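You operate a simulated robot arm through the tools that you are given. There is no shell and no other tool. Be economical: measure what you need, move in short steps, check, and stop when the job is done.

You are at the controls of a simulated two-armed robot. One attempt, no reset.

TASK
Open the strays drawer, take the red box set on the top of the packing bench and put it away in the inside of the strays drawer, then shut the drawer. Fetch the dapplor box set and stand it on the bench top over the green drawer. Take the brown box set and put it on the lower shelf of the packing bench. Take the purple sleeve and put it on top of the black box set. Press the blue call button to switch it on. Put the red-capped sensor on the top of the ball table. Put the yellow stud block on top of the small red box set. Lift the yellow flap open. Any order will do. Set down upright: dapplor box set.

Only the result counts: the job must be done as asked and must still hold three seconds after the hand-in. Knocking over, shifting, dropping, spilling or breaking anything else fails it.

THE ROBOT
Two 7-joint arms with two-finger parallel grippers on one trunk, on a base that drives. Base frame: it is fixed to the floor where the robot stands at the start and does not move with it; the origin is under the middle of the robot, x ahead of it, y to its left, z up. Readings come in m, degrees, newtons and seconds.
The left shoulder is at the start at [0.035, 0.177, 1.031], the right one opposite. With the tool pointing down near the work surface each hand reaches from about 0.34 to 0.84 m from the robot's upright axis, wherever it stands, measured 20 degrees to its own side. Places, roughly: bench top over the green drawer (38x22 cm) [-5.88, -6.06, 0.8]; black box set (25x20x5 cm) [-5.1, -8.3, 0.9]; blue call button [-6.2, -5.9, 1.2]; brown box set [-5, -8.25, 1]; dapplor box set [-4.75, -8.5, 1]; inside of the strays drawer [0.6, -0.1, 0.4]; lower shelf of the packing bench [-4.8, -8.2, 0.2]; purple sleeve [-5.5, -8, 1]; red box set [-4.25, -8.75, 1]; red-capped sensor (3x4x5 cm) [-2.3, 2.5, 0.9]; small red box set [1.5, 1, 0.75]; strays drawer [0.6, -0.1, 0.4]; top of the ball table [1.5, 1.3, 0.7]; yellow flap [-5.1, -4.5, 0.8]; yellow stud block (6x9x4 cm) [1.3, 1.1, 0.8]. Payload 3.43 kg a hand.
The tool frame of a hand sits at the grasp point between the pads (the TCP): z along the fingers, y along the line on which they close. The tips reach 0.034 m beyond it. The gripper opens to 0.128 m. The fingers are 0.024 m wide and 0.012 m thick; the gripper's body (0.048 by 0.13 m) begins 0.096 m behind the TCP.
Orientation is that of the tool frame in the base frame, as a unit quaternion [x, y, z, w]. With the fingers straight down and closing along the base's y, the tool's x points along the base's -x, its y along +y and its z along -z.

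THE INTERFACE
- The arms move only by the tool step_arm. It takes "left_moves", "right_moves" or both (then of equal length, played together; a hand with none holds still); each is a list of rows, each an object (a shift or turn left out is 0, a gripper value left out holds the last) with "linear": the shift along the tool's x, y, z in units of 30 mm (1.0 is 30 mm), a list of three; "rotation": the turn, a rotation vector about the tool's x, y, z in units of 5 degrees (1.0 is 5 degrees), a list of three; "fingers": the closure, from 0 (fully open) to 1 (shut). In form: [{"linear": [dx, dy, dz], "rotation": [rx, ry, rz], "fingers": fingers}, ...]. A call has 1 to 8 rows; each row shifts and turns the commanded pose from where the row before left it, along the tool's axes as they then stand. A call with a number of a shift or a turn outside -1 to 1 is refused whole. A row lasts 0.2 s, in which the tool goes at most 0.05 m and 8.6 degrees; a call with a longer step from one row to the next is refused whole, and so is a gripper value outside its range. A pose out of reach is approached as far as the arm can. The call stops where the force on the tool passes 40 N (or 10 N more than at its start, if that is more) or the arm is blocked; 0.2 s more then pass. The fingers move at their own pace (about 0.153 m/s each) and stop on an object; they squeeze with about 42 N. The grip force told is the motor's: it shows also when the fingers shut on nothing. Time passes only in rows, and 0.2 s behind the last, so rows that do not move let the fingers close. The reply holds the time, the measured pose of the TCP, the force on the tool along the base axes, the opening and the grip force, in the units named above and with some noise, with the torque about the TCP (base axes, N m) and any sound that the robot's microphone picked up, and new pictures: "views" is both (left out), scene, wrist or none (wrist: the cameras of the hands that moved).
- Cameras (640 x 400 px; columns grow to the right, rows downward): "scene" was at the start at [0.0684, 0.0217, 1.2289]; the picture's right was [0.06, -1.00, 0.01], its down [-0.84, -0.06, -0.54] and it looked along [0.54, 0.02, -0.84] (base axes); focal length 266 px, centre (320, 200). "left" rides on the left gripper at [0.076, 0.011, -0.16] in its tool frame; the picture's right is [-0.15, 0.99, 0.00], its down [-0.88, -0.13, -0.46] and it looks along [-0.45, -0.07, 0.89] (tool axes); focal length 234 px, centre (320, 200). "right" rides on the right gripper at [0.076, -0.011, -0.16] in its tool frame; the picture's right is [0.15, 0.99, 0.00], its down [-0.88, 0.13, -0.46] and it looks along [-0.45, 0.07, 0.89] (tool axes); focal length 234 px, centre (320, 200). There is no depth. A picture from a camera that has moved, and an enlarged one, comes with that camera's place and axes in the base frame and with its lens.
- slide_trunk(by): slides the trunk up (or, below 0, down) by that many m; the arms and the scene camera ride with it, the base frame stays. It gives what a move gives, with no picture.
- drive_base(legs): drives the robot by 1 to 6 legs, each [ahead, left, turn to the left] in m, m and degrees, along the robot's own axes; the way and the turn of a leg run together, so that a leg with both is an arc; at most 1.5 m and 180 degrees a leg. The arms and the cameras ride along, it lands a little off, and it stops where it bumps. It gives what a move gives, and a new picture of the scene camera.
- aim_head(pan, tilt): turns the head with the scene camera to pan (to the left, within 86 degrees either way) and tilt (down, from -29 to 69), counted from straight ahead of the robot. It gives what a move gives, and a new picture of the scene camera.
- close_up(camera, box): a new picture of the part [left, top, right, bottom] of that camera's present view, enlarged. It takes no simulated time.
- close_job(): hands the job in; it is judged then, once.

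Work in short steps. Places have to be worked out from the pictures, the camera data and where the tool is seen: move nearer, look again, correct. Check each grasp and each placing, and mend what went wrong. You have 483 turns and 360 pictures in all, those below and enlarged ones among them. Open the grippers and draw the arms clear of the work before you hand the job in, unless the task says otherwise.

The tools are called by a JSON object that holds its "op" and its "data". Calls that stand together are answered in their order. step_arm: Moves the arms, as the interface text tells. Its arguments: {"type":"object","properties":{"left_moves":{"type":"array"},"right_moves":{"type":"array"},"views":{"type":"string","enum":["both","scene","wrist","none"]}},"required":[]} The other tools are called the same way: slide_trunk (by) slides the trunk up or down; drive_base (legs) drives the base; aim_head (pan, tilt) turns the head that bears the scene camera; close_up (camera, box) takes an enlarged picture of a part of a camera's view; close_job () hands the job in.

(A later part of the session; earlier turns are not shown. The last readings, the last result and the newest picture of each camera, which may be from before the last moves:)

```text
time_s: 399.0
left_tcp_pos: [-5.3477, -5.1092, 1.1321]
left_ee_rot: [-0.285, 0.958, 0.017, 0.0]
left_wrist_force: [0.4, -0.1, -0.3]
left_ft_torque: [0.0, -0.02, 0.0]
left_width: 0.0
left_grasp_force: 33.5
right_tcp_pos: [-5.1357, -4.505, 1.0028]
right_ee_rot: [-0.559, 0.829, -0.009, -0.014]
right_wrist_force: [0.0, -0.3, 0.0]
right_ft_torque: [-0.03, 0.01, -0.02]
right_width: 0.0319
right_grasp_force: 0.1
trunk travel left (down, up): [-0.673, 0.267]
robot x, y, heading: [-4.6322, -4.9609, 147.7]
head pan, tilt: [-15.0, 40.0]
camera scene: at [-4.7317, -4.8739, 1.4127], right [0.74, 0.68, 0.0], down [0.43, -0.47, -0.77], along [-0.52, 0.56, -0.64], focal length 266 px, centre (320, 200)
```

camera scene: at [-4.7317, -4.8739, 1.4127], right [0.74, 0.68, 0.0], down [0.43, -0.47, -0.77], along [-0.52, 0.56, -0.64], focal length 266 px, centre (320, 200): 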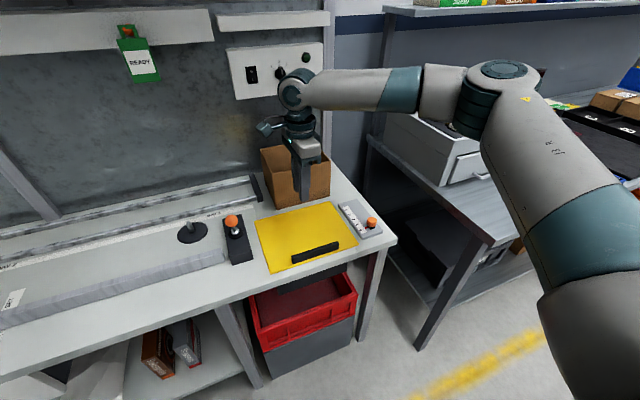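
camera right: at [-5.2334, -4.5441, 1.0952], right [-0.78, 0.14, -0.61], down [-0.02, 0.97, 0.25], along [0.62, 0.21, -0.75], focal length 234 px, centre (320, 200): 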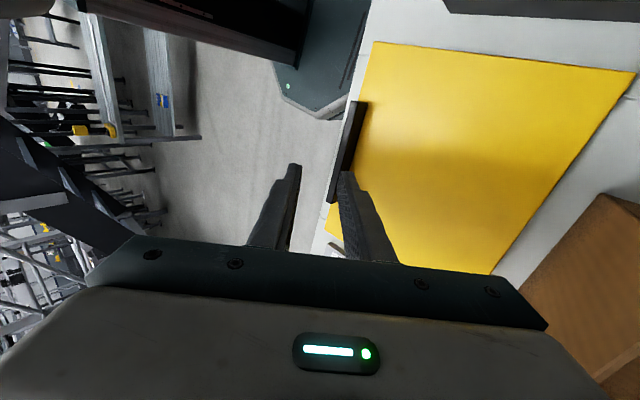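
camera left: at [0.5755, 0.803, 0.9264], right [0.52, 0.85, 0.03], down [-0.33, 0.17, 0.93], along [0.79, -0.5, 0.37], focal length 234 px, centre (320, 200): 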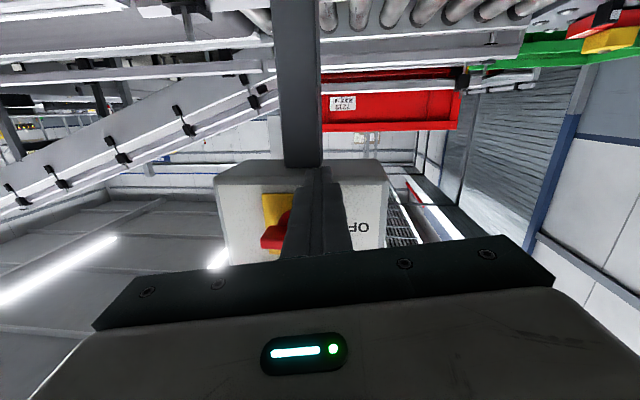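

The left arm moves freely now. Bring the left hand (closed) to the aisle side of the flap's left corner.

{"op": "step_arm", "data": {"left_moves": [{"linear": [-1, 0.43, 0.2]}, {"linear": [-1, 0.43, 0.2]}, {"linear": [-1, 0.43, 0.2]}, {"linear": [-1, 0.43, 0.2]}, {"linear": [-1, 0.43, 0.2]}, {"linear": [-1, 0.43, 0.2]}, {"linear": [-1, 0.43, 0.2]}, {"linear": [-1, 0.43, 0.2]}], "views": "scene"}}

```text
time_s: 400.8
left_tcp_pos: [-5.2355, -4.938, 1.0868]
left_ee_rot: [-0.313, 0.948, 0.042, 0.036]
left_wrist_force: [-1.0, -0.2, -0.2]
left_ft_torque: [-0.02, -0.01, -0.01]
left_width: 0.0
left_grasp_force: 33.2
left hand out of reach, approached as far as the arm can: row 7, 8
right_tcp_pos: [-5.135, -4.5029, 1.0032]
right_ee_rot: [-0.559, 0.829, -0.009, -0.015]
right_wrist_force: [-0.1, -0.1, -0.7]
right_ft_torque: [-0.02, -0.03, 0.0]
right_width: 0.0319
right_grasp_force: 0.1
trunk travel left (down, up): [-0.673, 0.267]
robot x, y, heading: [-4.6309, -4.9636, 147.6]
head pan, tilt: [-15.0, 40.0]
camera scene: at [-4.7317, -4.8737, 1.4127], right [0.74, 0.68, 0.0], down [0.43, -0.47, -0.77], along [-0.52, 0.56, -0.64], focal length 266 px, centre (320, 200)
```

scene: 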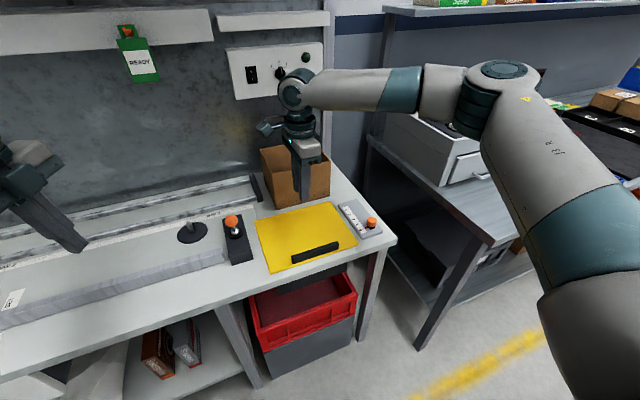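

Limited again; yaw the left hand back a bit while continuing to the right.

{"op": "step_arm", "data": {"left_moves": [{"rotation": [0, 0, -1]}, {"rotation": [0, 0, -1]}, {"rotation": [0, 0, -1]}, {"rotation": [0, 0, -1]}, {"rotation": [0, 0, -1]}, {"rotation": [0, 0, -1]}, {"rotation": [0, 0, -1]}, {"rotation": [0, 0, -1]}], "views": "none"}}

{"op": "step_arm", "data": {"left_moves": [{"linear": [-0.5, -0.8, 0]}, {"linear": [-0.5, -0.8, 0]}, {"linear": [-0.5, -0.8, 0]}, {"linear": [-0.5, -0.8, 0]}], "views": "none"}}

```text
time_s: 402.6
left_tcp_pos: [-5.2361, -4.9347, 1.0908]
left_ee_rot: [-0.618, 0.784, 0.03, 0.046]
left_wrist_force: [0.3, -0.4, 0.0]
left_ft_torque: [0.0, -0.01, -0.02]
left_width: 0.0001
left_grasp_force: 33.0
right_tcp_pos: [-5.1351, -4.5046, 1.003]
right_ee_rot: [-0.559, 0.829, -0.009, -0.014]
right_wrist_force: [0.2, -0.3, 0.7]
right_ft_torque: [-0.03, 0.0, 0.0]
right_width: 0.0321
right_grasp_force: 0.0
trunk travel left (down, up): [-0.673, 0.267]
robot x, y, heading: [-4.6306, -4.9612, 147.3]
head pan, tilt: [-15.0, 40.0]
```

```text
time_s: 403.6
left_tcp_pos: [-5.1851, -4.9741, 1.095]
left_ee_rot: [-0.615, 0.787, 0.027, 0.045]
left_wrist_force: [0.7, 0.2, 1.4]
left_ft_torque: [-0.01, 0.02, -0.01]
left_width: 0.0001
left_grasp_force: 32.8
left hand out of reach, approached as far as the arm can: row 1, 2, 3, 4
right_tcp_pos: [-5.1339, -4.5049, 1.0036]
right_ee_rot: [-0.559, 0.829, -0.007, -0.014]
right_wrist_force: [0.5, 0.4, 0.0]
right_ft_torque: [0.0, 0.06, 0.0]
right_width: 0.0322
right_grasp_force: 0.1
trunk travel left (down, up): [-0.673, 0.267]
robot x, y, heading: [-4.6287, -4.9608, 147.3]
head pan, tilt: [-15.0, 40.0]
```

I mis-aimed; "right" is now mostly along tool -x. Try again.

{"op": "step_arm", "data": {"left_moves": [{"linear": [-0.95, -0.32, 0]}, {"linear": [-0.95, -0.32, 0]}, {"linear": [-0.95, -0.32, 0]}, {"linear": [-0.95, -0.32, 0]}, {"linear": [-0.95, -0.32, 0]}, {"linear": [-0.95, -0.32, 0]}, {"linear": [-0.95, -0.32, 0]}, {"linear": [-0.95, -0.32, 0]}], "views": "scene"}}

```text
time_s: 405.4
left_tcp_pos: [-5.1852, -4.9702, 1.1002]
left_ee_rot: [-0.613, 0.788, 0.031, 0.044]
left_wrist_force: [-0.7, -0.1, -0.6]
left_ft_torque: [0.02, 0.03, 0.0]
left_width: 0.0
left_grasp_force: 32.8
left hand out of reach, approached as far as the arm can: row 1, 2, 3, 4, 5, 6, 7, 8
right_tcp_pos: [-5.1343, -4.5049, 1.003]
right_ee_rot: [-0.559, 0.829, -0.009, -0.015]
right_wrist_force: [0.1, 0.1, 0.8]
right_ft_torque: [0.03, 0.02, -0.03]
right_width: 0.0317
right_grasp_force: 0.1
trunk travel left (down, up): [-0.673, 0.267]
robot x, y, heading: [-4.6265, -4.9618, 147.4]
head pan, tilt: [-15.0, 40.0]
camera scene: at [-4.7315, -4.8738, 1.4127], right [0.74, 0.68, 0.0], down [0.43, -0.47, -0.77], along [-0.52, 0.56, -0.64], focal length 266 px, centre (320, 200)
```

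scene: 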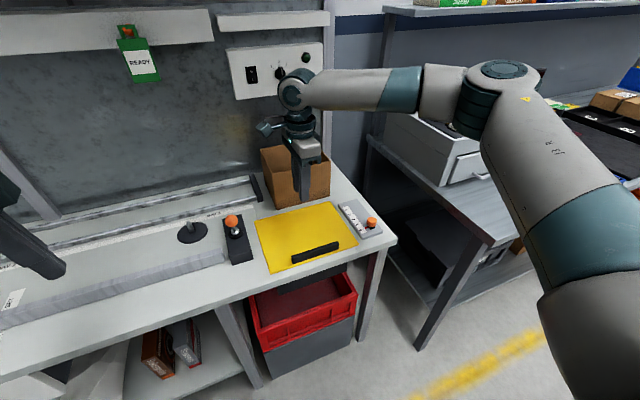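

The left arm can't reach further right, so I'll shift the base right instead. First lift and retract the right hand.

{"op": "step_arm", "data": {"right_moves": [{"linear": [0, -1, -0.8]}, {"linear": [0, -1, -0.8]}, {"linear": [0, -1, -0.8]}, {"linear": [0.5, -1, -0.8]}, {"linear": [1, -1, 0]}, {"linear": [1, -0.5, 0]}, {"linear": [1, 0, 0]}, {"linear": [1, 0, 0]}], "views": "none"}}

{"op": "drive_base", "data": {"legs": [[0, -0.32, 0]]}}

```text
time_s: 407.2
left_tcp_pos: [-5.1853, -4.971, 1.0993]
left_ee_rot: [-0.611, 0.79, 0.034, 0.045]
left_wrist_force: [0.2, 0.2, 0.2]
left_ft_torque: [0.02, 0.01, 0.01]
left_width: 0.0
left_grasp_force: 33.1
right_tcp_pos: [-5.0307, -4.6901, 1.1026]
right_ee_rot: [-0.558, 0.829, -0.007, -0.013]
right_wrist_force: [0.1, -0.5, -0.9]
right_ft_torque: [0.04, -0.02, 0.0]
right_width: 0.0319
right_grasp_force: 0.1
trunk travel left (down, up): [-0.673, 0.267]
robot x, y, heading: [-4.6283, -4.9638, 147.6]
head pan, tilt: [-15.0, 40.0]
```

```text
time_s: 409.3
left_tcp_pos: [-5.01, -4.6933, 1.0995]
left_ee_rot: [-0.612, 0.789, 0.032, 0.045]
left_wrist_force: [-0.2, -0.7, 0.2]
left_ft_torque: [0.02, 0.01, -0.02]
left_width: 0.0001
left_grasp_force: 33.3
right_tcp_pos: [-4.855, -4.4134, 1.1019]
right_ee_rot: [-0.559, 0.829, -0.008, -0.013]
right_wrist_force: [0.0, 0.4, 0.8]
right_ft_torque: [0.0, 0.01, 0.02]
right_width: 0.0318
right_grasp_force: 0.2
trunk travel left (down, up): [-0.673, 0.267]
robot x, y, heading: [-4.4515, -4.6841, 147.5]
head pan, tilt: [-15.0, 40.0]
camera scene: at [-4.5555, -4.5977, 1.4127], right [0.74, 0.68, 0.0], down [0.43, -0.47, -0.77], along [-0.52, 0.56, -0.64], focal length 266 px, centre (320, 200)
```

scene: 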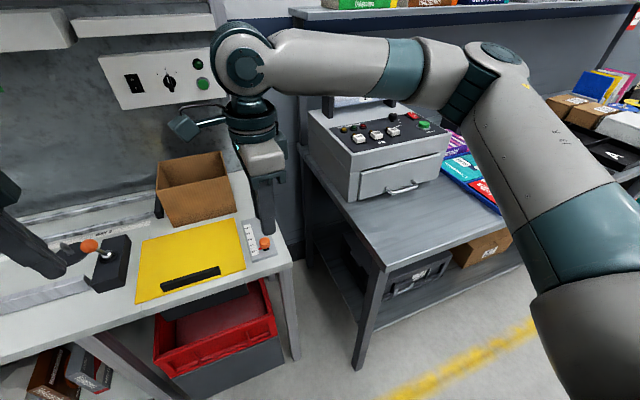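

Now the left hand is well placed. Lower it in front of the flap's left part.

{"op": "step_arm", "data": {"left_moves": [{"linear": [-0.17, 0, 1]}, {"linear": [-0.17, 0, 1]}, {"linear": [-0.17, 0, 1]}, {"linear": [-0.17, 0, 1]}, {"linear": [-0.17, 0, 1]}, {"linear": [-0.17, 0, 1]}, {"linear": [-0.17, 0, 0.8]}, {}], "views": "both"}}

```text
time_s: 411.1
left_tcp_pos: [-5.011, -4.6609, 0.8999]
left_ee_rot: [-0.615, 0.786, 0.032, 0.046]
left_wrist_force: [0.4, -0.4, -1.2]
left_ft_torque: [0.04, 0.01, -0.02]
left_width: 0.0001
left_grasp_force: 32.9
left hand out of reach, approached as far as the arm can: row 4, 5, 6, 7
right_tcp_pos: [-4.8551, -4.4129, 1.1018]
right_ee_rot: [-0.559, 0.829, -0.007, -0.014]
right_wrist_force: [-0.4, -0.1, -0.2]
right_ft_torque: [-0.02, 0.01, -0.01]
right_width: 0.0322
right_grasp_force: 0.0
trunk travel left (down, up): [-0.673, 0.267]
robot x, y, heading: [-4.4505, -4.6848, 147.5]
head pan, tilt: [-15.0, 40.0]
camera scene: at [-4.5547, -4.5975, 1.4128], right [0.74, 0.68, 0.0], down [0.43, -0.47, -0.77], along [-0.52, 0.56, -0.64], focal length 266 px, centre (320, 200)
camera left: at [-5.0466, -4.7475, 1.0492], right [-0.92, 0.38, 0.01], down [0.32, 0.77, 0.55], along [0.2, 0.51, -0.83], focal length 234 px, centre (320, 200)
```

scene: 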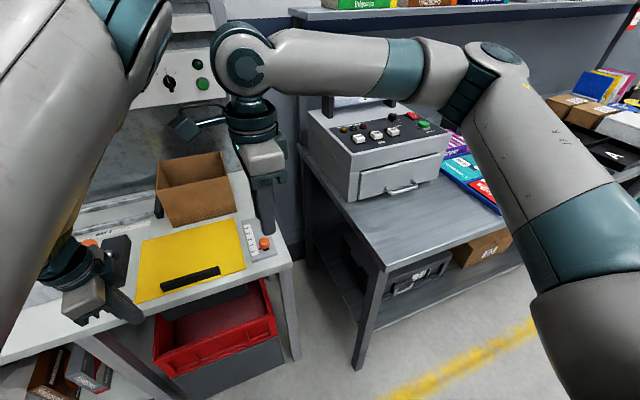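
left: 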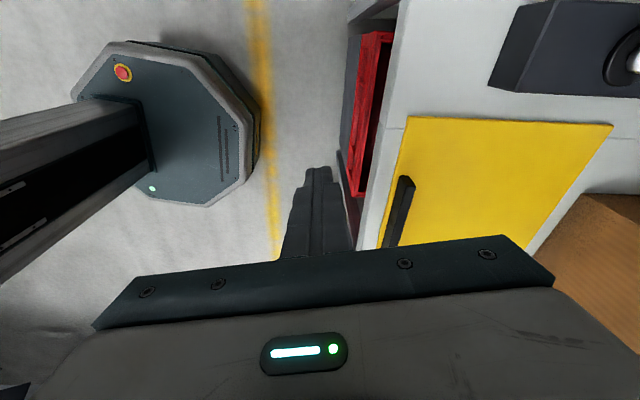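

The left finger is positioned on the aisle side. Now bring the right hand over the bar's right end.

{"op": "step_arm", "data": {"right_moves": [{"linear": [0.92, 0.96, 0.3], "fingers": 0.5}, {"linear": [0.92, 0.96, 0.3]}, {"linear": [0.92, 0.96, 0.3]}, {"linear": [0.92, 0.96, 0.3]}, {"linear": [0.92, 0.96, 0.3]}, {"linear": [0, 0, 1]}, {"linear": [0, 0, 1]}], "views": "wrist"}}

```text
time_s: 412.7
left_tcp_pos: [-5.0122, -4.6608, 0.8984]
left_ee_rot: [-0.615, 0.787, 0.031, 0.048]
left_wrist_force: [0.0, 0.0, -1.0]
left_ft_torque: [0.02, 0.0, -0.02]
left_width: 0.0
left_grasp_force: 33.5
right_tcp_pos: [-5.0435, -4.4911, 1.0009]
right_ee_rot: [-0.559, 0.829, -0.008, -0.013]
right_wrist_force: [-1.3, -0.5, 0.9]
right_ft_torque: [-0.03, -0.01, 0.01]
right_width: 0.0641
right_grasp_force: 0.2
trunk travel left (down, up): [-0.673, 0.267]
robot x, y, heading: [-4.4551, -4.6855, 147.7]
head pan, tilt: [-15.0, 40.0]
camera right: at [-5.0595, -4.5599, 1.1641], right [-0.97, 0.24, 0.01], down [0.22, 0.88, 0.43], along [0.09, 0.42, -0.9], focal length 234 px, centre (320, 200)
```

right: 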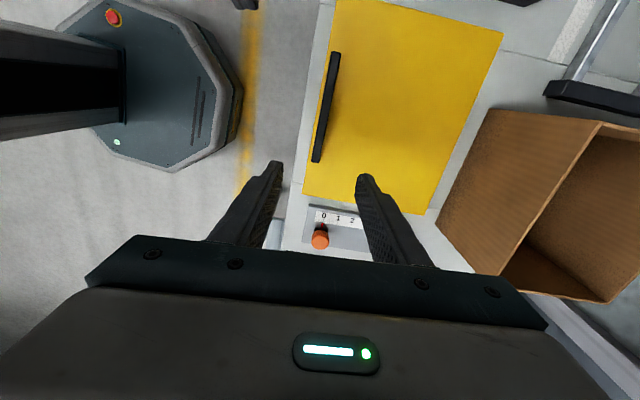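

Aligned near the bar's right end. Descend and grip.

{"op": "step_arm", "data": {"right_moves": [{"linear": [0, 0, 1]}, {"linear": [0, 0, 1]}, {"linear": [0, 0, 1]}, {"linear": [0, 0, 1]}, {"linear": [0, 0, 1]}, {"fingers": 1}, {"fingers": 1}, {"fingers": 1}], "views": "wrist"}}

```text
time_s: 414.5
left_tcp_pos: [-5.0105, -4.6608, 0.8994]
left_ee_rot: [-0.614, 0.787, 0.033, 0.046]
left_wrist_force: [1.0, 0.1, -0.7]
left_ft_torque: [0.01, -0.02, -0.03]
left_width: 0.0
left_grasp_force: 32.4
right_tcp_pos: [-5.0418, -4.4932, 0.8514]
right_ee_rot: [-0.56, 0.829, -0.008, -0.013]
right_wrist_force: [1.0, -1.9, -1.4]
right_ft_torque: [0.23, -0.26, -1.15]
right_width: 0.0127
right_grasp_force: 45.0
trunk travel left (down, up): [-0.673, 0.267]
robot x, y, heading: [-4.4544, -4.6847, 147.5]
head pan, tilt: [-15.0, 40.0]
camera right: at [-5.0594, -4.5625, 1.015], right [-0.97, 0.24, 0.01], down [0.22, 0.88, 0.43], along [0.09, 0.42, -0.9], focal length 234 px, centre (320, 200)
```

right: 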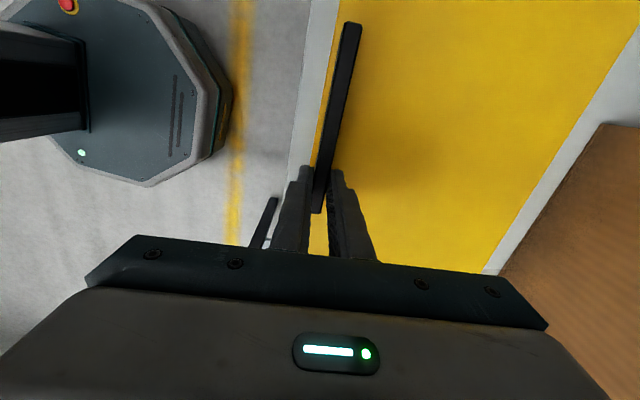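

Gripped at the right end. Lift along the arc by 35°.

{"op": "step_arm", "data": {"right_moves": [{"linear": [0, 0.13, -0.55], "rotation": [1, 0, 0]}, {"linear": [0, 0.13, -0.55], "rotation": [1, 0, 0]}, {"linear": [0, 0.13, -0.55], "rotation": [1, 0, 0]}, {"linear": [0, 0.13, -0.55], "rotation": [1, 0, 0]}, {"linear": [0, 0.13, -0.55], "rotation": [1, 0, 0]}, {"linear": [0, 0.13, -0.55], "rotation": [1, 0, 0]}, {"linear": [0, 0.13, -0.55], "rotation": [1, 0, 0]}], "views": "scene"}}

```text
time_s: 415.7
left_tcp_pos: [-5.0115, -4.662, 0.8988]
left_ee_rot: [-0.616, 0.786, 0.033, 0.048]
left_wrist_force: [0.6, 0.0, -1.0]
left_ft_torque: [0.02, 0.05, -0.01]
left_width: 0.0
left_grasp_force: 32.8
right_tcp_pos: [-5.0689, -4.4819, 0.9182]
right_ee_rot: [-0.554, 0.813, -0.158, 0.085]
right_wrist_force: [-24.0, -0.6, -8.7]
right_ft_torque: [1.75, 0.44, -0.73]
right_width: 0.0132
right_grasp_force: 44.7
right hand out of reach, approached as far as the arm can: row 5
trunk travel left (down, up): [-0.673, 0.267]
robot x, y, heading: [-4.4534, -4.6887, 147.4]
head pan, tilt: [-15.0, 40.0]
stopped in row 5 (right hand): the force on the tool passed its limit at 70 N (the readings are from after the stop); the commanded pose is now the measured one
camera scene: at [-4.5564, -4.5981, 1.4127], right [0.74, 0.68, 0.0], down [0.44, -0.47, -0.77], along [-0.52, 0.56, -0.64], focal length 266 px, centre (320, 200)
```

scene: 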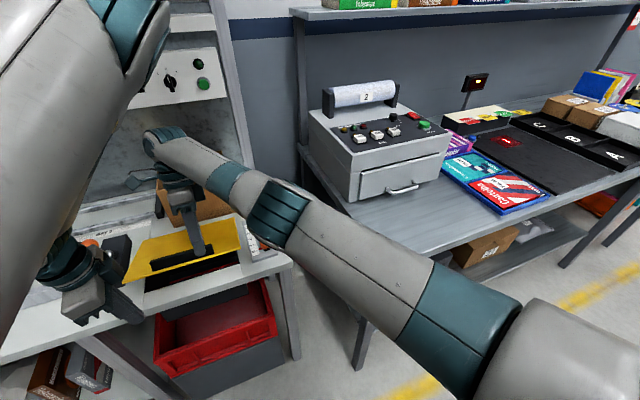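

The right arm is at full stretch here and a box stands behind the hinge, so the final push must come from below. I release, back the hands off, tilt the left fingers forward, and move the base 0.12 closer.

{"op": "step_arm", "data": {"right_moves": [{"linear": [0, -0.13, 0.55], "rotation": [-1, 0, 0]}, {"linear": [0, -0.13, 0.55], "rotation": [-1, 0, 0]}, {"linear": [0, -0.13, 0.55], "rotation": [-1, 0, 0]}, {"linear": [0, -0.13, 0.5], "rotation": [-1, 0, 0]}, {"fingers": 0.6}, {"linear": [0, 0, -1]}, {"linear": [0, 0, -1]}, {"linear": [0, 0, -1]}], "left_moves": [{"linear": [0, -1, -0.5]}, {"linear": [0, -1, -0.5]}, {"linear": [0, -1, -0.5]}, {"linear": [0, -1, -0.5]}, {"rotation": [-1, 0, 0]}, {"rotation": [-1, 0, 0]}, {"rotation": [-1, 0, 0]}, {"rotation": [-1, 0, 0]}], "views": "none"}}

{"op": "step_arm", "data": {"left_moves": [{"rotation": [-1, 0, 0]}, {"rotation": [-1, 0, 0]}, {"rotation": [-1, 0, 0]}, {"rotation": [-1, 0, 0]}], "views": "both"}}

```text
time_s: 417.0
left_tcp_pos: [-4.9132, -4.7346, 0.9187]
left_ee_rot: [-0.638, 0.769, -0.006, 0.052]
left_wrist_force: [-0.9, -0.2, -0.9]
left_ft_torque: [-0.01, -0.02, 0.02]
left_width: 0.0003
left_grasp_force: 32.8
left hand out of reach, approached as far as the arm can: row 1, 2, 3, 4, 5, 6
right_tcp_pos: [-5.0384, -4.4973, 0.8664]
right_ee_rot: [-0.562, 0.827, -0.021, -0.01]
right_wrist_force: [0.1, 0.0, -0.7]
right_ft_torque: [-0.03, -0.02, -0.01]
right_width: 0.0512
right_grasp_force: 0.1
trunk travel left (down, up): [-0.673, 0.267]
robot x, y, heading: [-4.4531, -4.6847, 147.5]
head pan, tilt: [-15.0, 40.0]
stopped in row 6 (left hand): the arm was blocked; the commanded pose is now the measured one
```

```text
time_s: 417.9
left_tcp_pos: [-4.9273, -4.7424, 0.9216]
left_ee_rot: [-0.66, 0.751, 0.005, 0.017]
left_wrist_force: [-1.2, -0.5, -0.2]
left_ft_torque: [0.04, 0.01, -0.01]
left_width: 0.0
left_grasp_force: 33.3
left hand out of reach, approached as far as the arm can: row 1, 2, 3, 4
right_tcp_pos: [-5.0368, -4.4973, 0.8682]
right_ee_rot: [-0.562, 0.827, -0.019, -0.01]
right_wrist_force: [0.8, 0.3, 0.2]
right_ft_torque: [0.02, 0.02, -0.01]
right_width: 0.0513
right_grasp_force: 0.2
trunk travel left (down, up): [-0.673, 0.267]
robot x, y, heading: [-4.455, -4.6889, 147.6]
head pan, tilt: [-15.0, 40.0]
stopped in row 4 (left hand): the arm was blocked; the commanded pose is now the measured one
camera scene: at [-4.5545, -4.5978, 1.4128], right [0.74, 0.68, 0.0], down [0.43, -0.47, -0.77], along [-0.52, 0.56, -0.64], focal length 266 px, centre (320, 200)
camera left: at [-4.9536, -4.8198, 1.0784], right [-0.96, 0.27, -0.01], down [0.23, 0.84, 0.48], along [0.14, 0.46, -0.87], focal length 234 px, centre (320, 200)
```

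scene: 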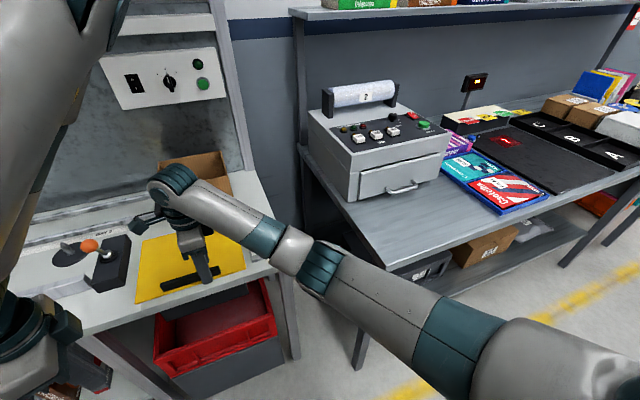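
left: 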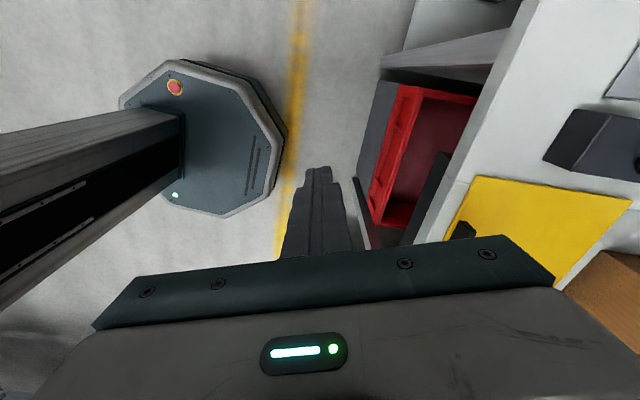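

I'll use the left finger only as a stop at the raised edge, and let the right hand do the final push. Raise the right hand, move the base 0.12 ahead.

{"op": "step_arm", "data": {"right_moves": [{"linear": [0, 0, -1]}, {"linear": [0, 0, -1]}, {"linear": [0, -1, 0]}, {"linear": [0, -1, 0]}, {"linear": [0, -1, 0]}, {"linear": [0, -1, 0]}], "views": "none"}}

{"op": "drive_base", "data": {"legs": [[0.12, 0, 0]]}}

{"op": "step_arm", "data": {"right_moves": [{"fingers": 0.5}], "views": "wrist"}}

```text
time_s: 419.2
left_tcp_pos: [-4.9288, -4.7426, 0.9212]
left_ee_rot: [-0.66, 0.751, 0.006, 0.016]
left_wrist_force: [0.6, 0.1, 0.2]
left_ft_torque: [-0.02, 0.0, -0.01]
left_width: 0.0
left_grasp_force: 33.3
right_tcp_pos: [-4.9243, -4.5385, 0.9309]
right_ee_rot: [-0.562, 0.827, -0.02, -0.011]
right_wrist_force: [0.5, -0.5, -0.6]
right_ft_torque: [0.02, 0.0, -0.01]
right_width: 0.0513
right_grasp_force: 0.1
trunk travel left (down, up): [-0.673, 0.267]
robot x, y, heading: [-4.4518, -4.6886, 147.5]
head pan, tilt: [-15.0, 40.0]
```

```text
time_s: 420.5
left_tcp_pos: [-5.0281, -4.6817, 0.922]
left_ee_rot: [-0.661, 0.75, 0.005, 0.016]
left_wrist_force: [-0.1, 0.0, 0.2]
left_ft_torque: [-0.04, 0.02, 0.01]
left_width: 0.0001
left_grasp_force: 33.1
right_tcp_pos: [-5.0247, -4.4776, 0.9311]
right_ee_rot: [-0.563, 0.826, -0.02, -0.01]
right_wrist_force: [-0.3, -0.9, -0.4]
right_ft_torque: [0.0, 0.01, -0.01]
right_width: 0.0513
right_grasp_force: 0.0
trunk travel left (down, up): [-0.673, 0.267]
robot x, y, heading: [-4.5537, -4.6232, 147.6]
head pan, tilt: [-15.0, 40.0]
camera scene: at [-4.6542, -4.535, 1.4128], right [0.74, 0.68, 0.0], down [0.44, -0.47, -0.77], along [-0.52, 0.56, -0.64], focal length 266 px, centre (320, 200)
```

scene: 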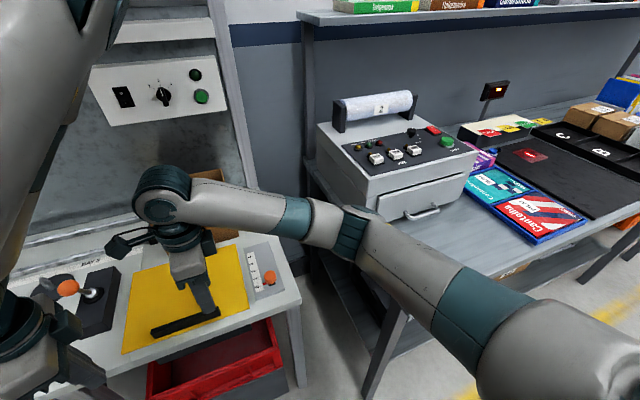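

```text
time_s: 420.9
left_tcp_pos: [-5.0278, -4.6813, 0.9224]
left_ee_rot: [-0.662, 0.75, 0.006, 0.016]
left_wrist_force: [-0.7, -1.6, 0.2]
left_ft_torque: [-0.01, 0.02, -0.03]
left_width: 0.0
left_grasp_force: 33.0
right_tcp_pos: [-5.0254, -4.4779, 0.9321]
right_ee_rot: [-0.563, 0.826, -0.02, -0.011]
right_wrist_force: [0.5, 0.2, 0.7]
right_ft_torque: [0.01, -0.02, -0.02]
right_width: 0.0644
right_grasp_force: 0.0
trunk travel left (down, up): [-0.673, 0.267]
robot x, y, heading: [-4.551, -4.6259, 147.6]
head pan, tilt: [-15.0, 40.0]
camera right: at [-5.043, -4.5446, 1.0956], right [-0.97, 0.22, -0.01], down [0.2, 0.89, 0.42], along [0.11, 0.4, -0.91], focal length 234 px, centre (320, 200)
```

right: 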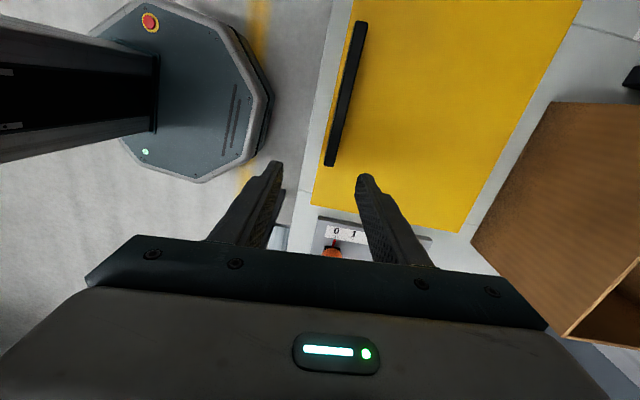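

Centre over the bar's right part, descend and grip.

{"op": "step_arm", "data": {"right_moves": [{"linear": [0.5, 0.17, 0.9]}, {"linear": [0.5, 0.17, 0.9]}, {"linear": [0, 0, 0.9]}, {"linear": [0, 0, 0.1]}, {"fingers": 1}, {"fingers": 1}, {"fingers": 1}], "views": "wrist"}}

```text
time_s: 422.5
left_tcp_pos: [-5.0313, -4.6804, 0.92]
left_ee_rot: [-0.661, 0.75, 0.004, 0.017]
left_wrist_force: [0.8, 0.3, 0.2]
left_ft_torque: [0.0, 0.01, 0.02]
left_width: 0.0
left_grasp_force: 33.0
right_tcp_pos: [-5.0509, -4.5046, 0.8473]
right_ee_rot: [-0.562, 0.827, -0.019, -0.012]
right_wrist_force: [-29.0, 6.2, 4.5]
right_ft_torque: [0.07, 1.62, -1.21]
right_width: 0.013
right_grasp_force: 44.8
trunk travel left (down, up): [-0.673, 0.267]
robot x, y, heading: [-4.5502, -4.6234, 147.7]
head pan, tilt: [-15.0, 40.0]
camera right: at [-5.0674, -4.5718, 1.0118], right [-0.97, 0.23, -0.01], down [0.2, 0.89, 0.42], along [0.11, 0.4, -0.91], focal length 234 px, centre (320, 200)
```

right: 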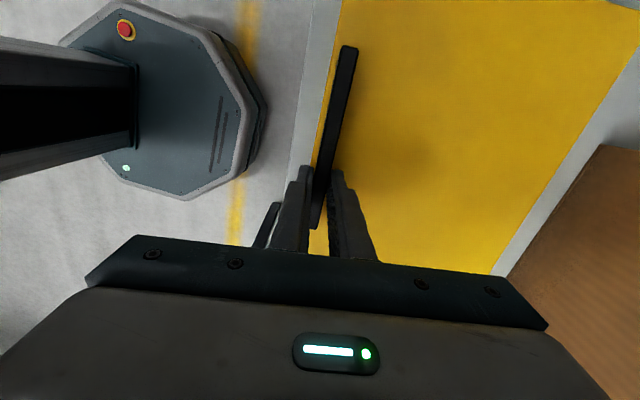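

Gripped. Lift along the arc to 35°.

{"op": "step_arm", "data": {"right_moves": [{"linear": [0, 0.13, -0.55], "rotation": [1, 0, 0]}, {"linear": [0, 0.13, -0.55], "rotation": [1, 0, 0]}, {"linear": [0, 0.13, -0.55], "rotation": [1, 0, 0]}, {"linear": [0, 0.13, -0.55], "rotation": [1, 0, 0]}, {"linear": [0, 0.13, -0.55], "rotation": [1, 0, 0]}, {"linear": [0, 0.13, -0.55], "rotation": [1, 0, 0]}, {"linear": [0, 0.13, -0.55], "rotation": [1, 0, 0]}], "views": "scene"}}

```text
time_s: 424.1
left_tcp_pos: [-5.0306, -4.6815, 0.9206]
left_ee_rot: [-0.661, 0.75, 0.006, 0.018]
left_wrist_force: [0.0, -0.1, -0.3]
left_ft_torque: [-0.01, 0.05, 0.03]
left_width: 0.0002
left_grasp_force: 33.1
right_tcp_pos: [-5.1, -4.4821, 0.9501]
right_ee_rot: [-0.54, 0.782, -0.267, 0.16]
right_wrist_force: [-19.6, -10.3, -5.8]
right_ft_torque: [1.03, 0.94, -1.11]
right_width: 0.0145
right_grasp_force: 45.2
trunk travel left (down, up): [-0.673, 0.267]
robot x, y, heading: [-4.5535, -4.6247, 147.8]
head pan, tilt: [-15.0, 40.0]
camera scene: at [-4.6577, -4.5375, 1.4126], right [0.74, 0.68, 0.0], down [0.44, -0.47, -0.77], along [-0.52, 0.56, -0.64], focal length 266 px, centre (320, 200)
```

scene: 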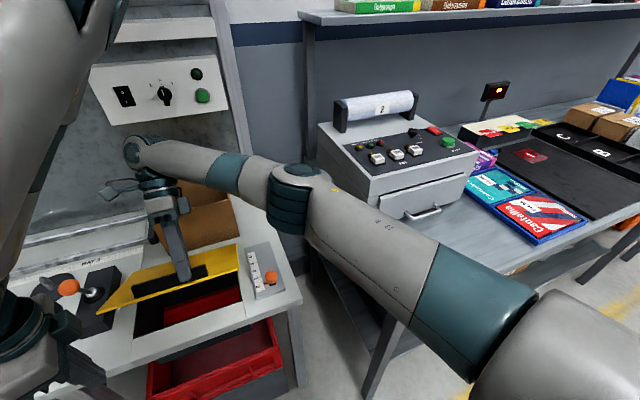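

Lifted ~36°. Now bring the left finger forward against the raised edge.

{"op": "step_arm", "data": {"left_moves": [{"linear": [-0.29, 0.95, 0]}, {"linear": [-0.29, 0.95, 0]}, {"linear": [-0.29, 0.95, 0]}, {"linear": [-0.2, 0.6, 0]}, {"linear": [-0.1, 0.3, 0]}], "views": "both"}}

```text
time_s: 425.1
left_tcp_pos: [-5.1209, -4.6433, 0.9193]
left_ee_rot: [-0.665, 0.746, -0.001, 0.023]
left_wrist_force: [2.8, -2.7, 4.3]
left_ft_torque: [0.04, 0.04, -0.01]
left_width: 0.0
left_grasp_force: 33.3
right_tcp_pos: [-5.1009, -4.482, 0.9504]
right_ee_rot: [-0.54, 0.783, -0.265, 0.157]
right_wrist_force: [-0.8, -7.1, 3.8]
right_ft_torque: [0.88, 0.6, -1.22]
right_width: 0.014
right_grasp_force: 45.2
trunk travel left (down, up): [-0.673, 0.267]
robot x, y, heading: [-4.5518, -4.6241, 147.6]
head pan, tilt: [-15.0, 40.0]
stopped in row 5 (left hand): the force on the tool passed its limit at 48 N (the readings are from after the stop); the commanded pose is now the measured one
camera scene: at [-4.6553, -4.5359, 1.4128], right [0.73, 0.68, 0.0], down [0.44, -0.47, -0.77], along [-0.52, 0.56, -0.64], focal length 266 px, centre (320, 200)
camera left: at [-5.147, -4.7207, 1.0754], right [-0.97, 0.26, -0.03], down [0.21, 0.85, 0.49], along [0.15, 0.47, -0.87], focal length 234 px, centre (320, 200)
```

scene: 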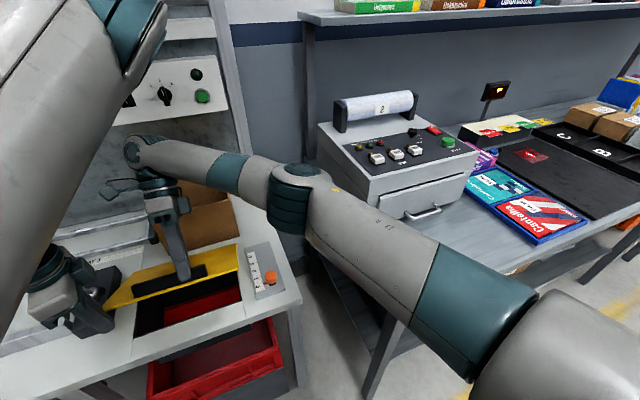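
left: 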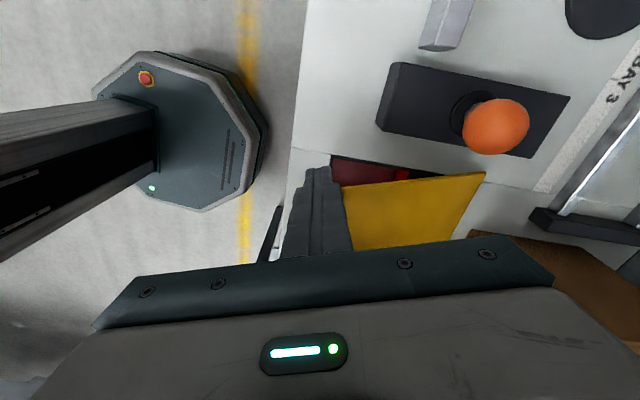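

The left finger bears on the raised edge. Release the right hand and retreat it upward, watching the flap.

{"op": "step_arm", "data": {"right_moves": [{"fingers": 0.7}, {"fingers": 0.6}, {"linear": [0, 0, -1]}], "views": "scene"}}

```text
time_s: 425.9
left_tcp_pos: [-5.1198, -4.6417, 0.9195]
left_ee_rot: [-0.665, 0.747, 0.001, 0.024]
left_wrist_force: [2.0, -2.5, 1.1]
left_ft_torque: [0.03, 0.02, -0.02]
left_width: 0.0
left_grasp_force: 33.1
right_tcp_pos: [-5.1144, -4.4733, 0.9753]
right_ee_rot: [-0.539, 0.784, -0.264, 0.156]
right_wrist_force: [-0.5, 0.1, 0.8]
right_ft_torque: [0.02, 0.01, -0.02]
right_width: 0.051
right_grasp_force: 0.0
trunk travel left (down, up): [-0.673, 0.267]
robot x, y, heading: [-4.5552, -4.6256, 147.9]
head pan, tilt: [-15.0, 40.0]
camera scene: at [-4.6539, -4.5365, 1.4128], right [0.73, 0.68, 0.0], down [0.44, -0.47, -0.77], along [-0.52, 0.56, -0.64], focal length 266 px, centre (320, 200)
```

scene: 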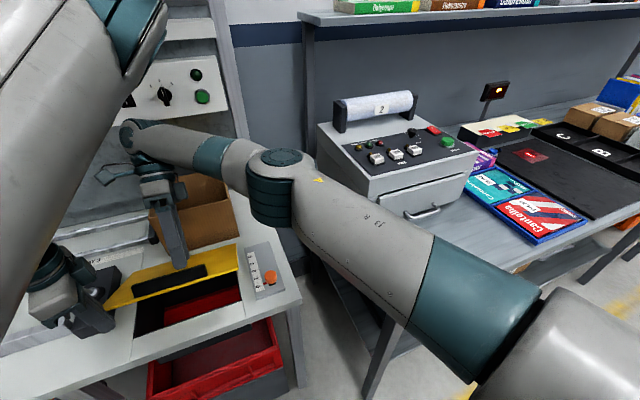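

The flap holds at ~33° on the left finger. Now lift the right hand over, bring it back to the aisle side and straighten it.

{"op": "step_arm", "data": {"right_moves": [{"linear": [0, 0.59, -0.81]}, {"linear": [0, 0.59, -0.81]}, {"linear": [0, 0.59, -0.81]}, {"linear": [0, 0.59, -0.81]}, {"linear": [0, 0.59, -0.81], "fingers": 1}], "views": "none"}}

{"op": "step_arm", "data": {"right_moves": [{"rotation": [-1, 0, 0], "linear": [0, -0.86, 0.5]}, {"rotation": [-1, 0, 0], "linear": [0, -0.9, 0.44]}, {"rotation": [-1, 0, 0], "linear": [0, -0.93, 0.36]}, {"rotation": [-1, 0, 0], "linear": [0, -0.96, 0.28]}, {"rotation": [-1, 0, 0], "linear": [0, -0.98, 0.19]}, {"rotation": [-1, 0, 0], "linear": [0, -0.99, 0.1]}, {"rotation": [-1, 0, 0], "linear": [0, -1, 0]}, {"rotation": [-1, 0, 0], "linear": [0, -1, 0]}], "views": "scene"}}

```text
time_s: 427.1
left_tcp_pos: [-5.1199, -4.641, 0.9185]
left_ee_rot: [-0.665, 0.747, 0.0, 0.023]
left_wrist_force: [3.3, -3.9, 0.4]
left_ft_torque: [-0.01, 0.02, 0.02]
left_width: 0.0
left_grasp_force: 33.0
right_tcp_pos: [-5.1241, -4.4164, 1.0058]
right_ee_rot: [-0.539, 0.784, -0.265, 0.157]
right_wrist_force: [0.2, -0.3, -0.1]
right_ft_torque: [0.01, 0.01, 0.02]
right_width: 0.0
right_grasp_force: 33.0
right hand out of reach, approached as far as the arm can: row 1, 2, 3, 4, 5
trunk travel left (down, up): [-0.673, 0.267]
robot x, y, heading: [-4.5528, -4.6278, 147.7]
head pan, tilt: [-15.0, 40.0]
```

```text
time_s: 428.9
left_tcp_pos: [-5.1181, -4.6438, 0.9198]
left_ee_rot: [-0.666, 0.746, 0.002, 0.023]
left_wrist_force: [3.7, -4.4, 3.0]
left_ft_torque: [0.04, -0.01, -0.02]
left_width: 0.0002
left_grasp_force: 32.8
right_tcp_pos: [-4.8998, -4.5067, 1.0256]
right_ee_rot: [-0.559, 0.828, 0.021, -0.037]
right_wrist_force: [0.1, -0.6, 0.2]
right_ft_torque: [0.01, 0.03, 0.03]
right_width: 0.0003
right_grasp_force: 32.9
trunk travel left (down, up): [-0.673, 0.267]
robot x, y, heading: [-4.5509, -4.6247, 147.4]
head pan, tilt: [-15.0, 40.0]
camera scene: at [-4.652, -4.5388, 1.413], right [0.73, 0.68, 0.0], down [0.43, -0.47, -0.77], along [-0.52, 0.56, -0.64], focal length 266 px, centre (320, 200)
```

scene: 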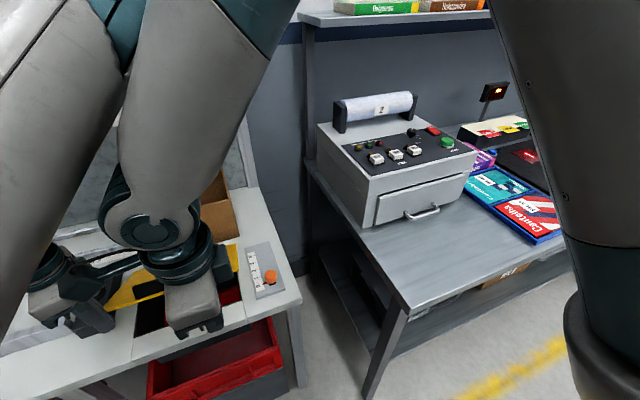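

Now tilt the right fingers forward while lowering them to just under the raised edge.

{"op": "step_arm", "data": {"right_moves": [{"rotation": [-0.8, 0, 0], "linear": [0.07, 0.4, 0.55]}, {"rotation": [-0.8, 0, 0], "linear": [0.07, 0.35, 0.6]}, {"rotation": [-0.8, 0, 0], "linear": [0.07, 0.3, 0.6]}, {"rotation": [-0.8, 0, 0], "linear": [0.07, 0.25, 0.65]}, {"rotation": [-0.8, 0, 0], "linear": [0.07, 0.2, 0.65]}, {"rotation": [-0.8, 0, 0], "linear": [0.07, 0.15, 0.65]}, {"rotation": [-0.8, 0, 0], "linear": [0.07, 0.1, 0.65]}, {"rotation": [-0.8, 0, 0], "linear": [0.07, 0.1, 0.65]}], "views": "both"}}

```text
time_s: 430.9
left_tcp_pos: [-5.1205, -4.6439, 0.9209]
left_ee_rot: [-0.672, 0.739, 0.007, 0.03]
left_wrist_force: [6.7, 0.8, 2.0]
left_ft_torque: [0.04, -0.01, -0.09]
left_width: 0.0
left_grasp_force: 32.7
right_tcp_pos: [-5.0309, -4.3966, 1.1023]
right_ee_rot: [-0.517, 0.812, 0.205, -0.18]
right_wrist_force: [0.3, -0.5, 0.4]
right_ft_torque: [0.0, 0.0, -0.03]
right_width: 0.0
right_grasp_force: 33.1
right hand out of reach, approached as far as the arm can: row 3, 4, 5, 6, 7, 8
trunk travel left (down, up): [-0.673, 0.267]
robot x, y, heading: [-4.5519, -4.6228, 147.8]
head pan, tilt: [-15.0, 40.0]
stopped in row 8 (right hand): the arm was blocked; the commanded pose is now the measured one
camera scene: at [-4.6535, -4.5347, 1.4128], right [0.73, 0.68, 0.0], down [0.44, -0.47, -0.77], along [-0.52, 0.56, -0.64], focal length 266 px, centre (320, 200)
camera right: at [-4.9742, -4.4938, 1.2399], right [-0.82, 0.25, 0.52], down [0.48, 0.79, 0.39], along [-0.32, 0.57, -0.76], focal length 234 px, centre (320, 200)
```

scene: 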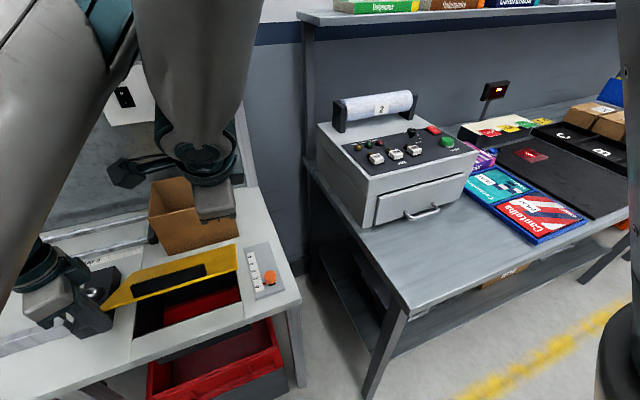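
right: 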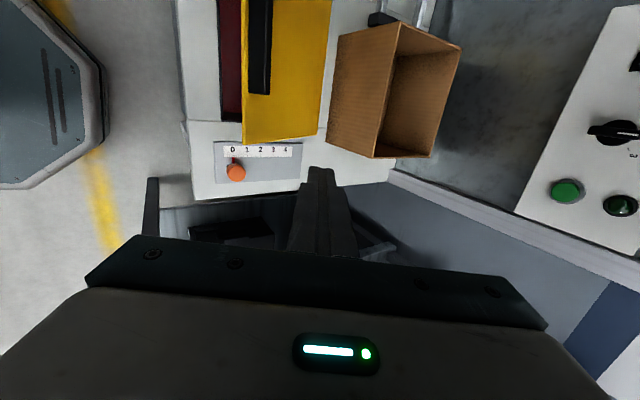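

The hand rose instead; command it down and back toward the edge's aisle side.

{"op": "step_arm", "data": {"right_moves": [{"linear": [0.17, -0.81, 0.68]}, {"linear": [0.17, -0.81, 0.68]}, {"linear": [0.17, -0.81, 0.68]}, {"linear": [0.17, -0.81, 0.68]}, {"linear": [0.17, -0.81, 0.68]}, {"linear": [0.17, -0.81, 0.68]}, {"linear": [0.17, -0.81, 0.68]}], "views": "both"}}

```text
time_s: 432.5
left_tcp_pos: [-5.1218, -4.6447, 0.9223]
left_ee_rot: [-0.672, 0.74, 0.007, 0.028]
left_wrist_force: [7.2, -1.1, 3.1]
left_ft_torque: [0.06, 0.01, -0.08]
left_width: 0.0002
left_grasp_force: 33.0
right_tcp_pos: [-5.0318, -4.4098, 1.1064]
right_ee_rot: [-0.499, 0.82, 0.194, -0.201]
right_wrist_force: [0.2, 0.0, -0.2]
right_ft_torque: [0.01, -0.01, 0.0]
right_width: 0.0
right_grasp_force: 32.6
right hand out of reach, approached as far as the arm can: row 1, 2, 3, 4, 5, 6, 7
trunk travel left (down, up): [-0.673, 0.267]
robot x, y, heading: [-4.5523, -4.6187, 147.4]
head pan, tilt: [-15.0, 40.0]
camera scene: at [-4.6531, -4.5351, 1.4128], right [0.73, 0.68, 0.0], down [0.44, -0.47, -0.77], along [-0.52, 0.56, -0.64], focal length 266 px, centre (320, 200)
camera right: at [-4.9714, -4.4997, 1.247], right [-0.8, 0.29, 0.53], down [0.51, 0.79, 0.33], along [-0.33, 0.54, -0.78], focal length 234 px, centre (320, 200)
```

scene: 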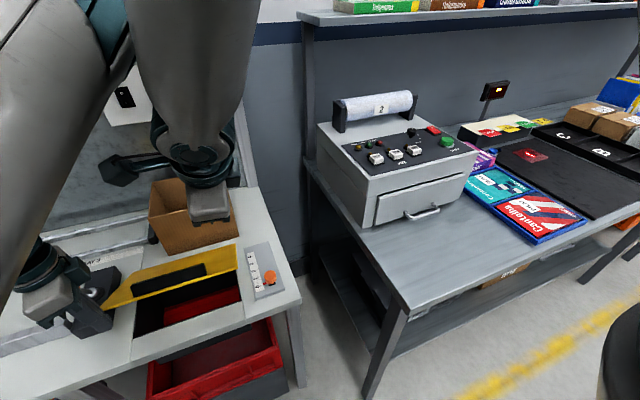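
right: 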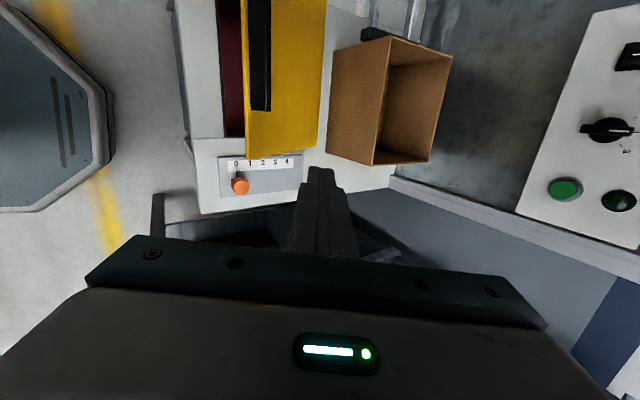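

Try simply pushing the edge further with the left finger and see whether the flap rises.

{"op": "step_arm", "data": {"left_moves": [{"linear": [-0.15, 0.5, 0]}, {"linear": [-0.15, 0.5, 0]}, {"linear": [-0.15, 0.5, 0]}], "views": "scene"}}

```text
time_s: 432.9
left_tcp_pos: [-5.1226, -4.6442, 0.9245]
left_ee_rot: [-0.673, 0.739, 0.003, 0.035]
left_wrist_force: [21.9, -5.8, 13.1]
left_ft_torque: [0.12, -0.01, -0.27]
left_width: 0.0001
left_grasp_force: 32.7
right_tcp_pos: [-5.0258, -4.4082, 1.1066]
right_ee_rot: [-0.5, 0.82, 0.192, -0.2]
right_wrist_force: [-1.0, 0.1, 0.3]
right_ft_torque: [-0.01, 0.01, -0.01]
right_width: 0.0003
right_grasp_force: 32.9
trunk travel left (down, up): [-0.673, 0.267]
robot x, y, heading: [-4.5483, -4.624, 148.0]
head pan, tilt: [-15.0, 40.0]
stopped in row 1 (left hand): the force on the tool passed its limit at 50 N (the readings are from after the stop); the commanded pose is now the measured one
camera scene: at [-4.6518, -4.5354, 1.413], right [0.73, 0.68, 0.0], down [0.44, -0.47, -0.77], along [-0.52, 0.56, -0.64], focal length 266 px, centre (320, 200)
```

scene: 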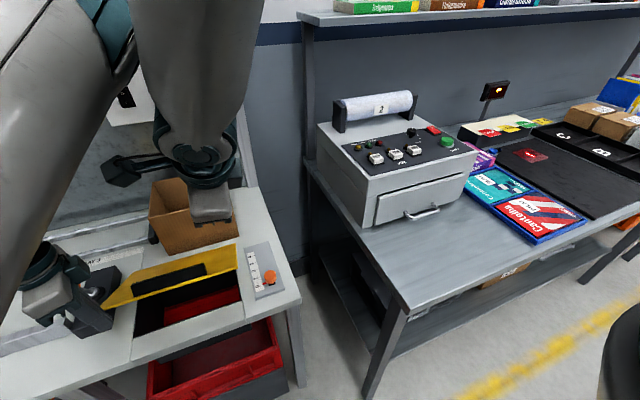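

Pure horizontal push jams. Instead drag it up along the arc by moving the left finger up and ahead together.

{"op": "step_arm", "data": {"left_moves": [{"linear": [-0.1, 0.32, -0.39]}, {"linear": [-0.1, 0.33, -0.37]}, {"linear": [-0.1, 0.35, -0.36]}, {"linear": [-0.11, 0.37, -0.34]}, {"linear": [-0.12, 0.39, -0.32]}], "views": "scene"}}

```text
time_s: 433.5
left_tcp_pos: [-5.1394, -4.638, 0.9456]
left_ee_rot: [-0.677, 0.735, 0.007, 0.043]
left_wrist_force: [21.8, 4.6, 12.1]
left_ft_torque: [0.16, 0.05, -0.28]
left_width: 0.0003
left_grasp_force: 33.1
right_tcp_pos: [-5.0149, -4.4054, 1.0983]
right_ee_rot: [-0.5, 0.824, 0.187, -0.19]
right_wrist_force: [-0.4, -0.6, -0.2]
right_ft_torque: [0.01, -0.03, 0.01]
right_width: 0.0001
right_grasp_force: 32.6
trunk travel left (down, up): [-0.673, 0.267]
robot x, y, heading: [-4.5559, -4.6219, 147.6]
head pan, tilt: [-15.0, 40.0]
stopped in row 2 (left hand): the force on the tool passed its limit at 44 N (the readings are from after the stop); the commanded pose is now the measured one
camera scene: at [-4.6504, -4.535, 1.413], right [0.73, 0.68, 0.0], down [0.43, -0.47, -0.77], along [-0.52, 0.56, -0.64], focal length 266 px, centre (320, 200)
```

scene: 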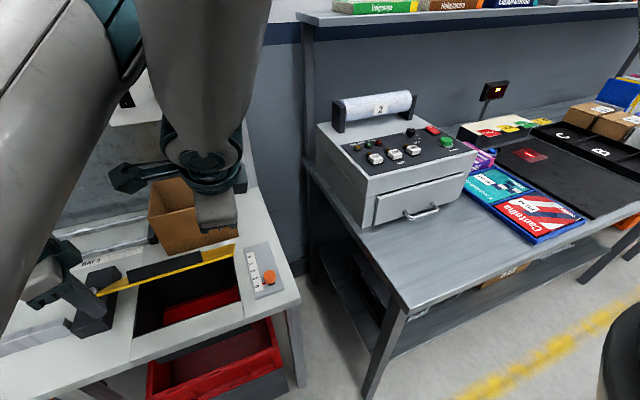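

It works — the flap rises (~42°). Continue with a bit less forward pressure.

{"op": "step_arm", "data": {"left_moves": [{"linear": [-0.06, 0.18, -0.4]}, {"linear": [-0.08, 0.26, -0.34]}, {"linear": [-0.08, 0.28, -0.32]}, {"linear": [-0.09, 0.3, -0.3]}, {"linear": [-0.1, 0.32, -0.28]}, {"linear": [-0.1, 0.34, -0.26]}], "views": "scene"}}

```text
time_s: 434.9
left_tcp_pos: [-5.196, -4.6255, 1.0007]
left_ee_rot: [-0.68, 0.732, 0.009, 0.042]
left_wrist_force: [-1.2, -2.0, -1.2]
left_ft_torque: [-0.05, 0.0, 0.04]
left_width: 0.0
left_grasp_force: 33.0
right_tcp_pos: [-5.0181, -4.406, 1.0964]
right_ee_rot: [-0.501, 0.824, 0.186, -0.189]
right_wrist_force: [-1.2, 0.9, -1.0]
right_ft_torque: [0.03, 0.02, 0.01]
right_width: 0.0
right_grasp_force: 33.1
trunk travel left (down, up): [-0.673, 0.267]
robot x, y, heading: [-4.5517, -4.6251, 147.9]
head pan, tilt: [-15.0, 40.0]
camera scene: at [-4.6542, -4.535, 1.4127], right [0.73, 0.68, 0.0], down [0.44, -0.47, -0.77], along [-0.52, 0.56, -0.64], focal length 266 px, centre (320, 200)
```

scene: 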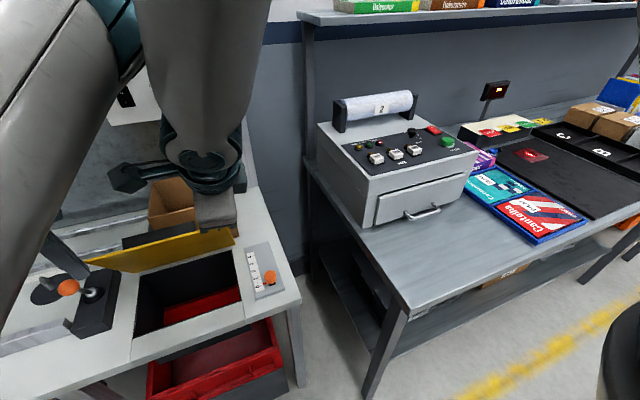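

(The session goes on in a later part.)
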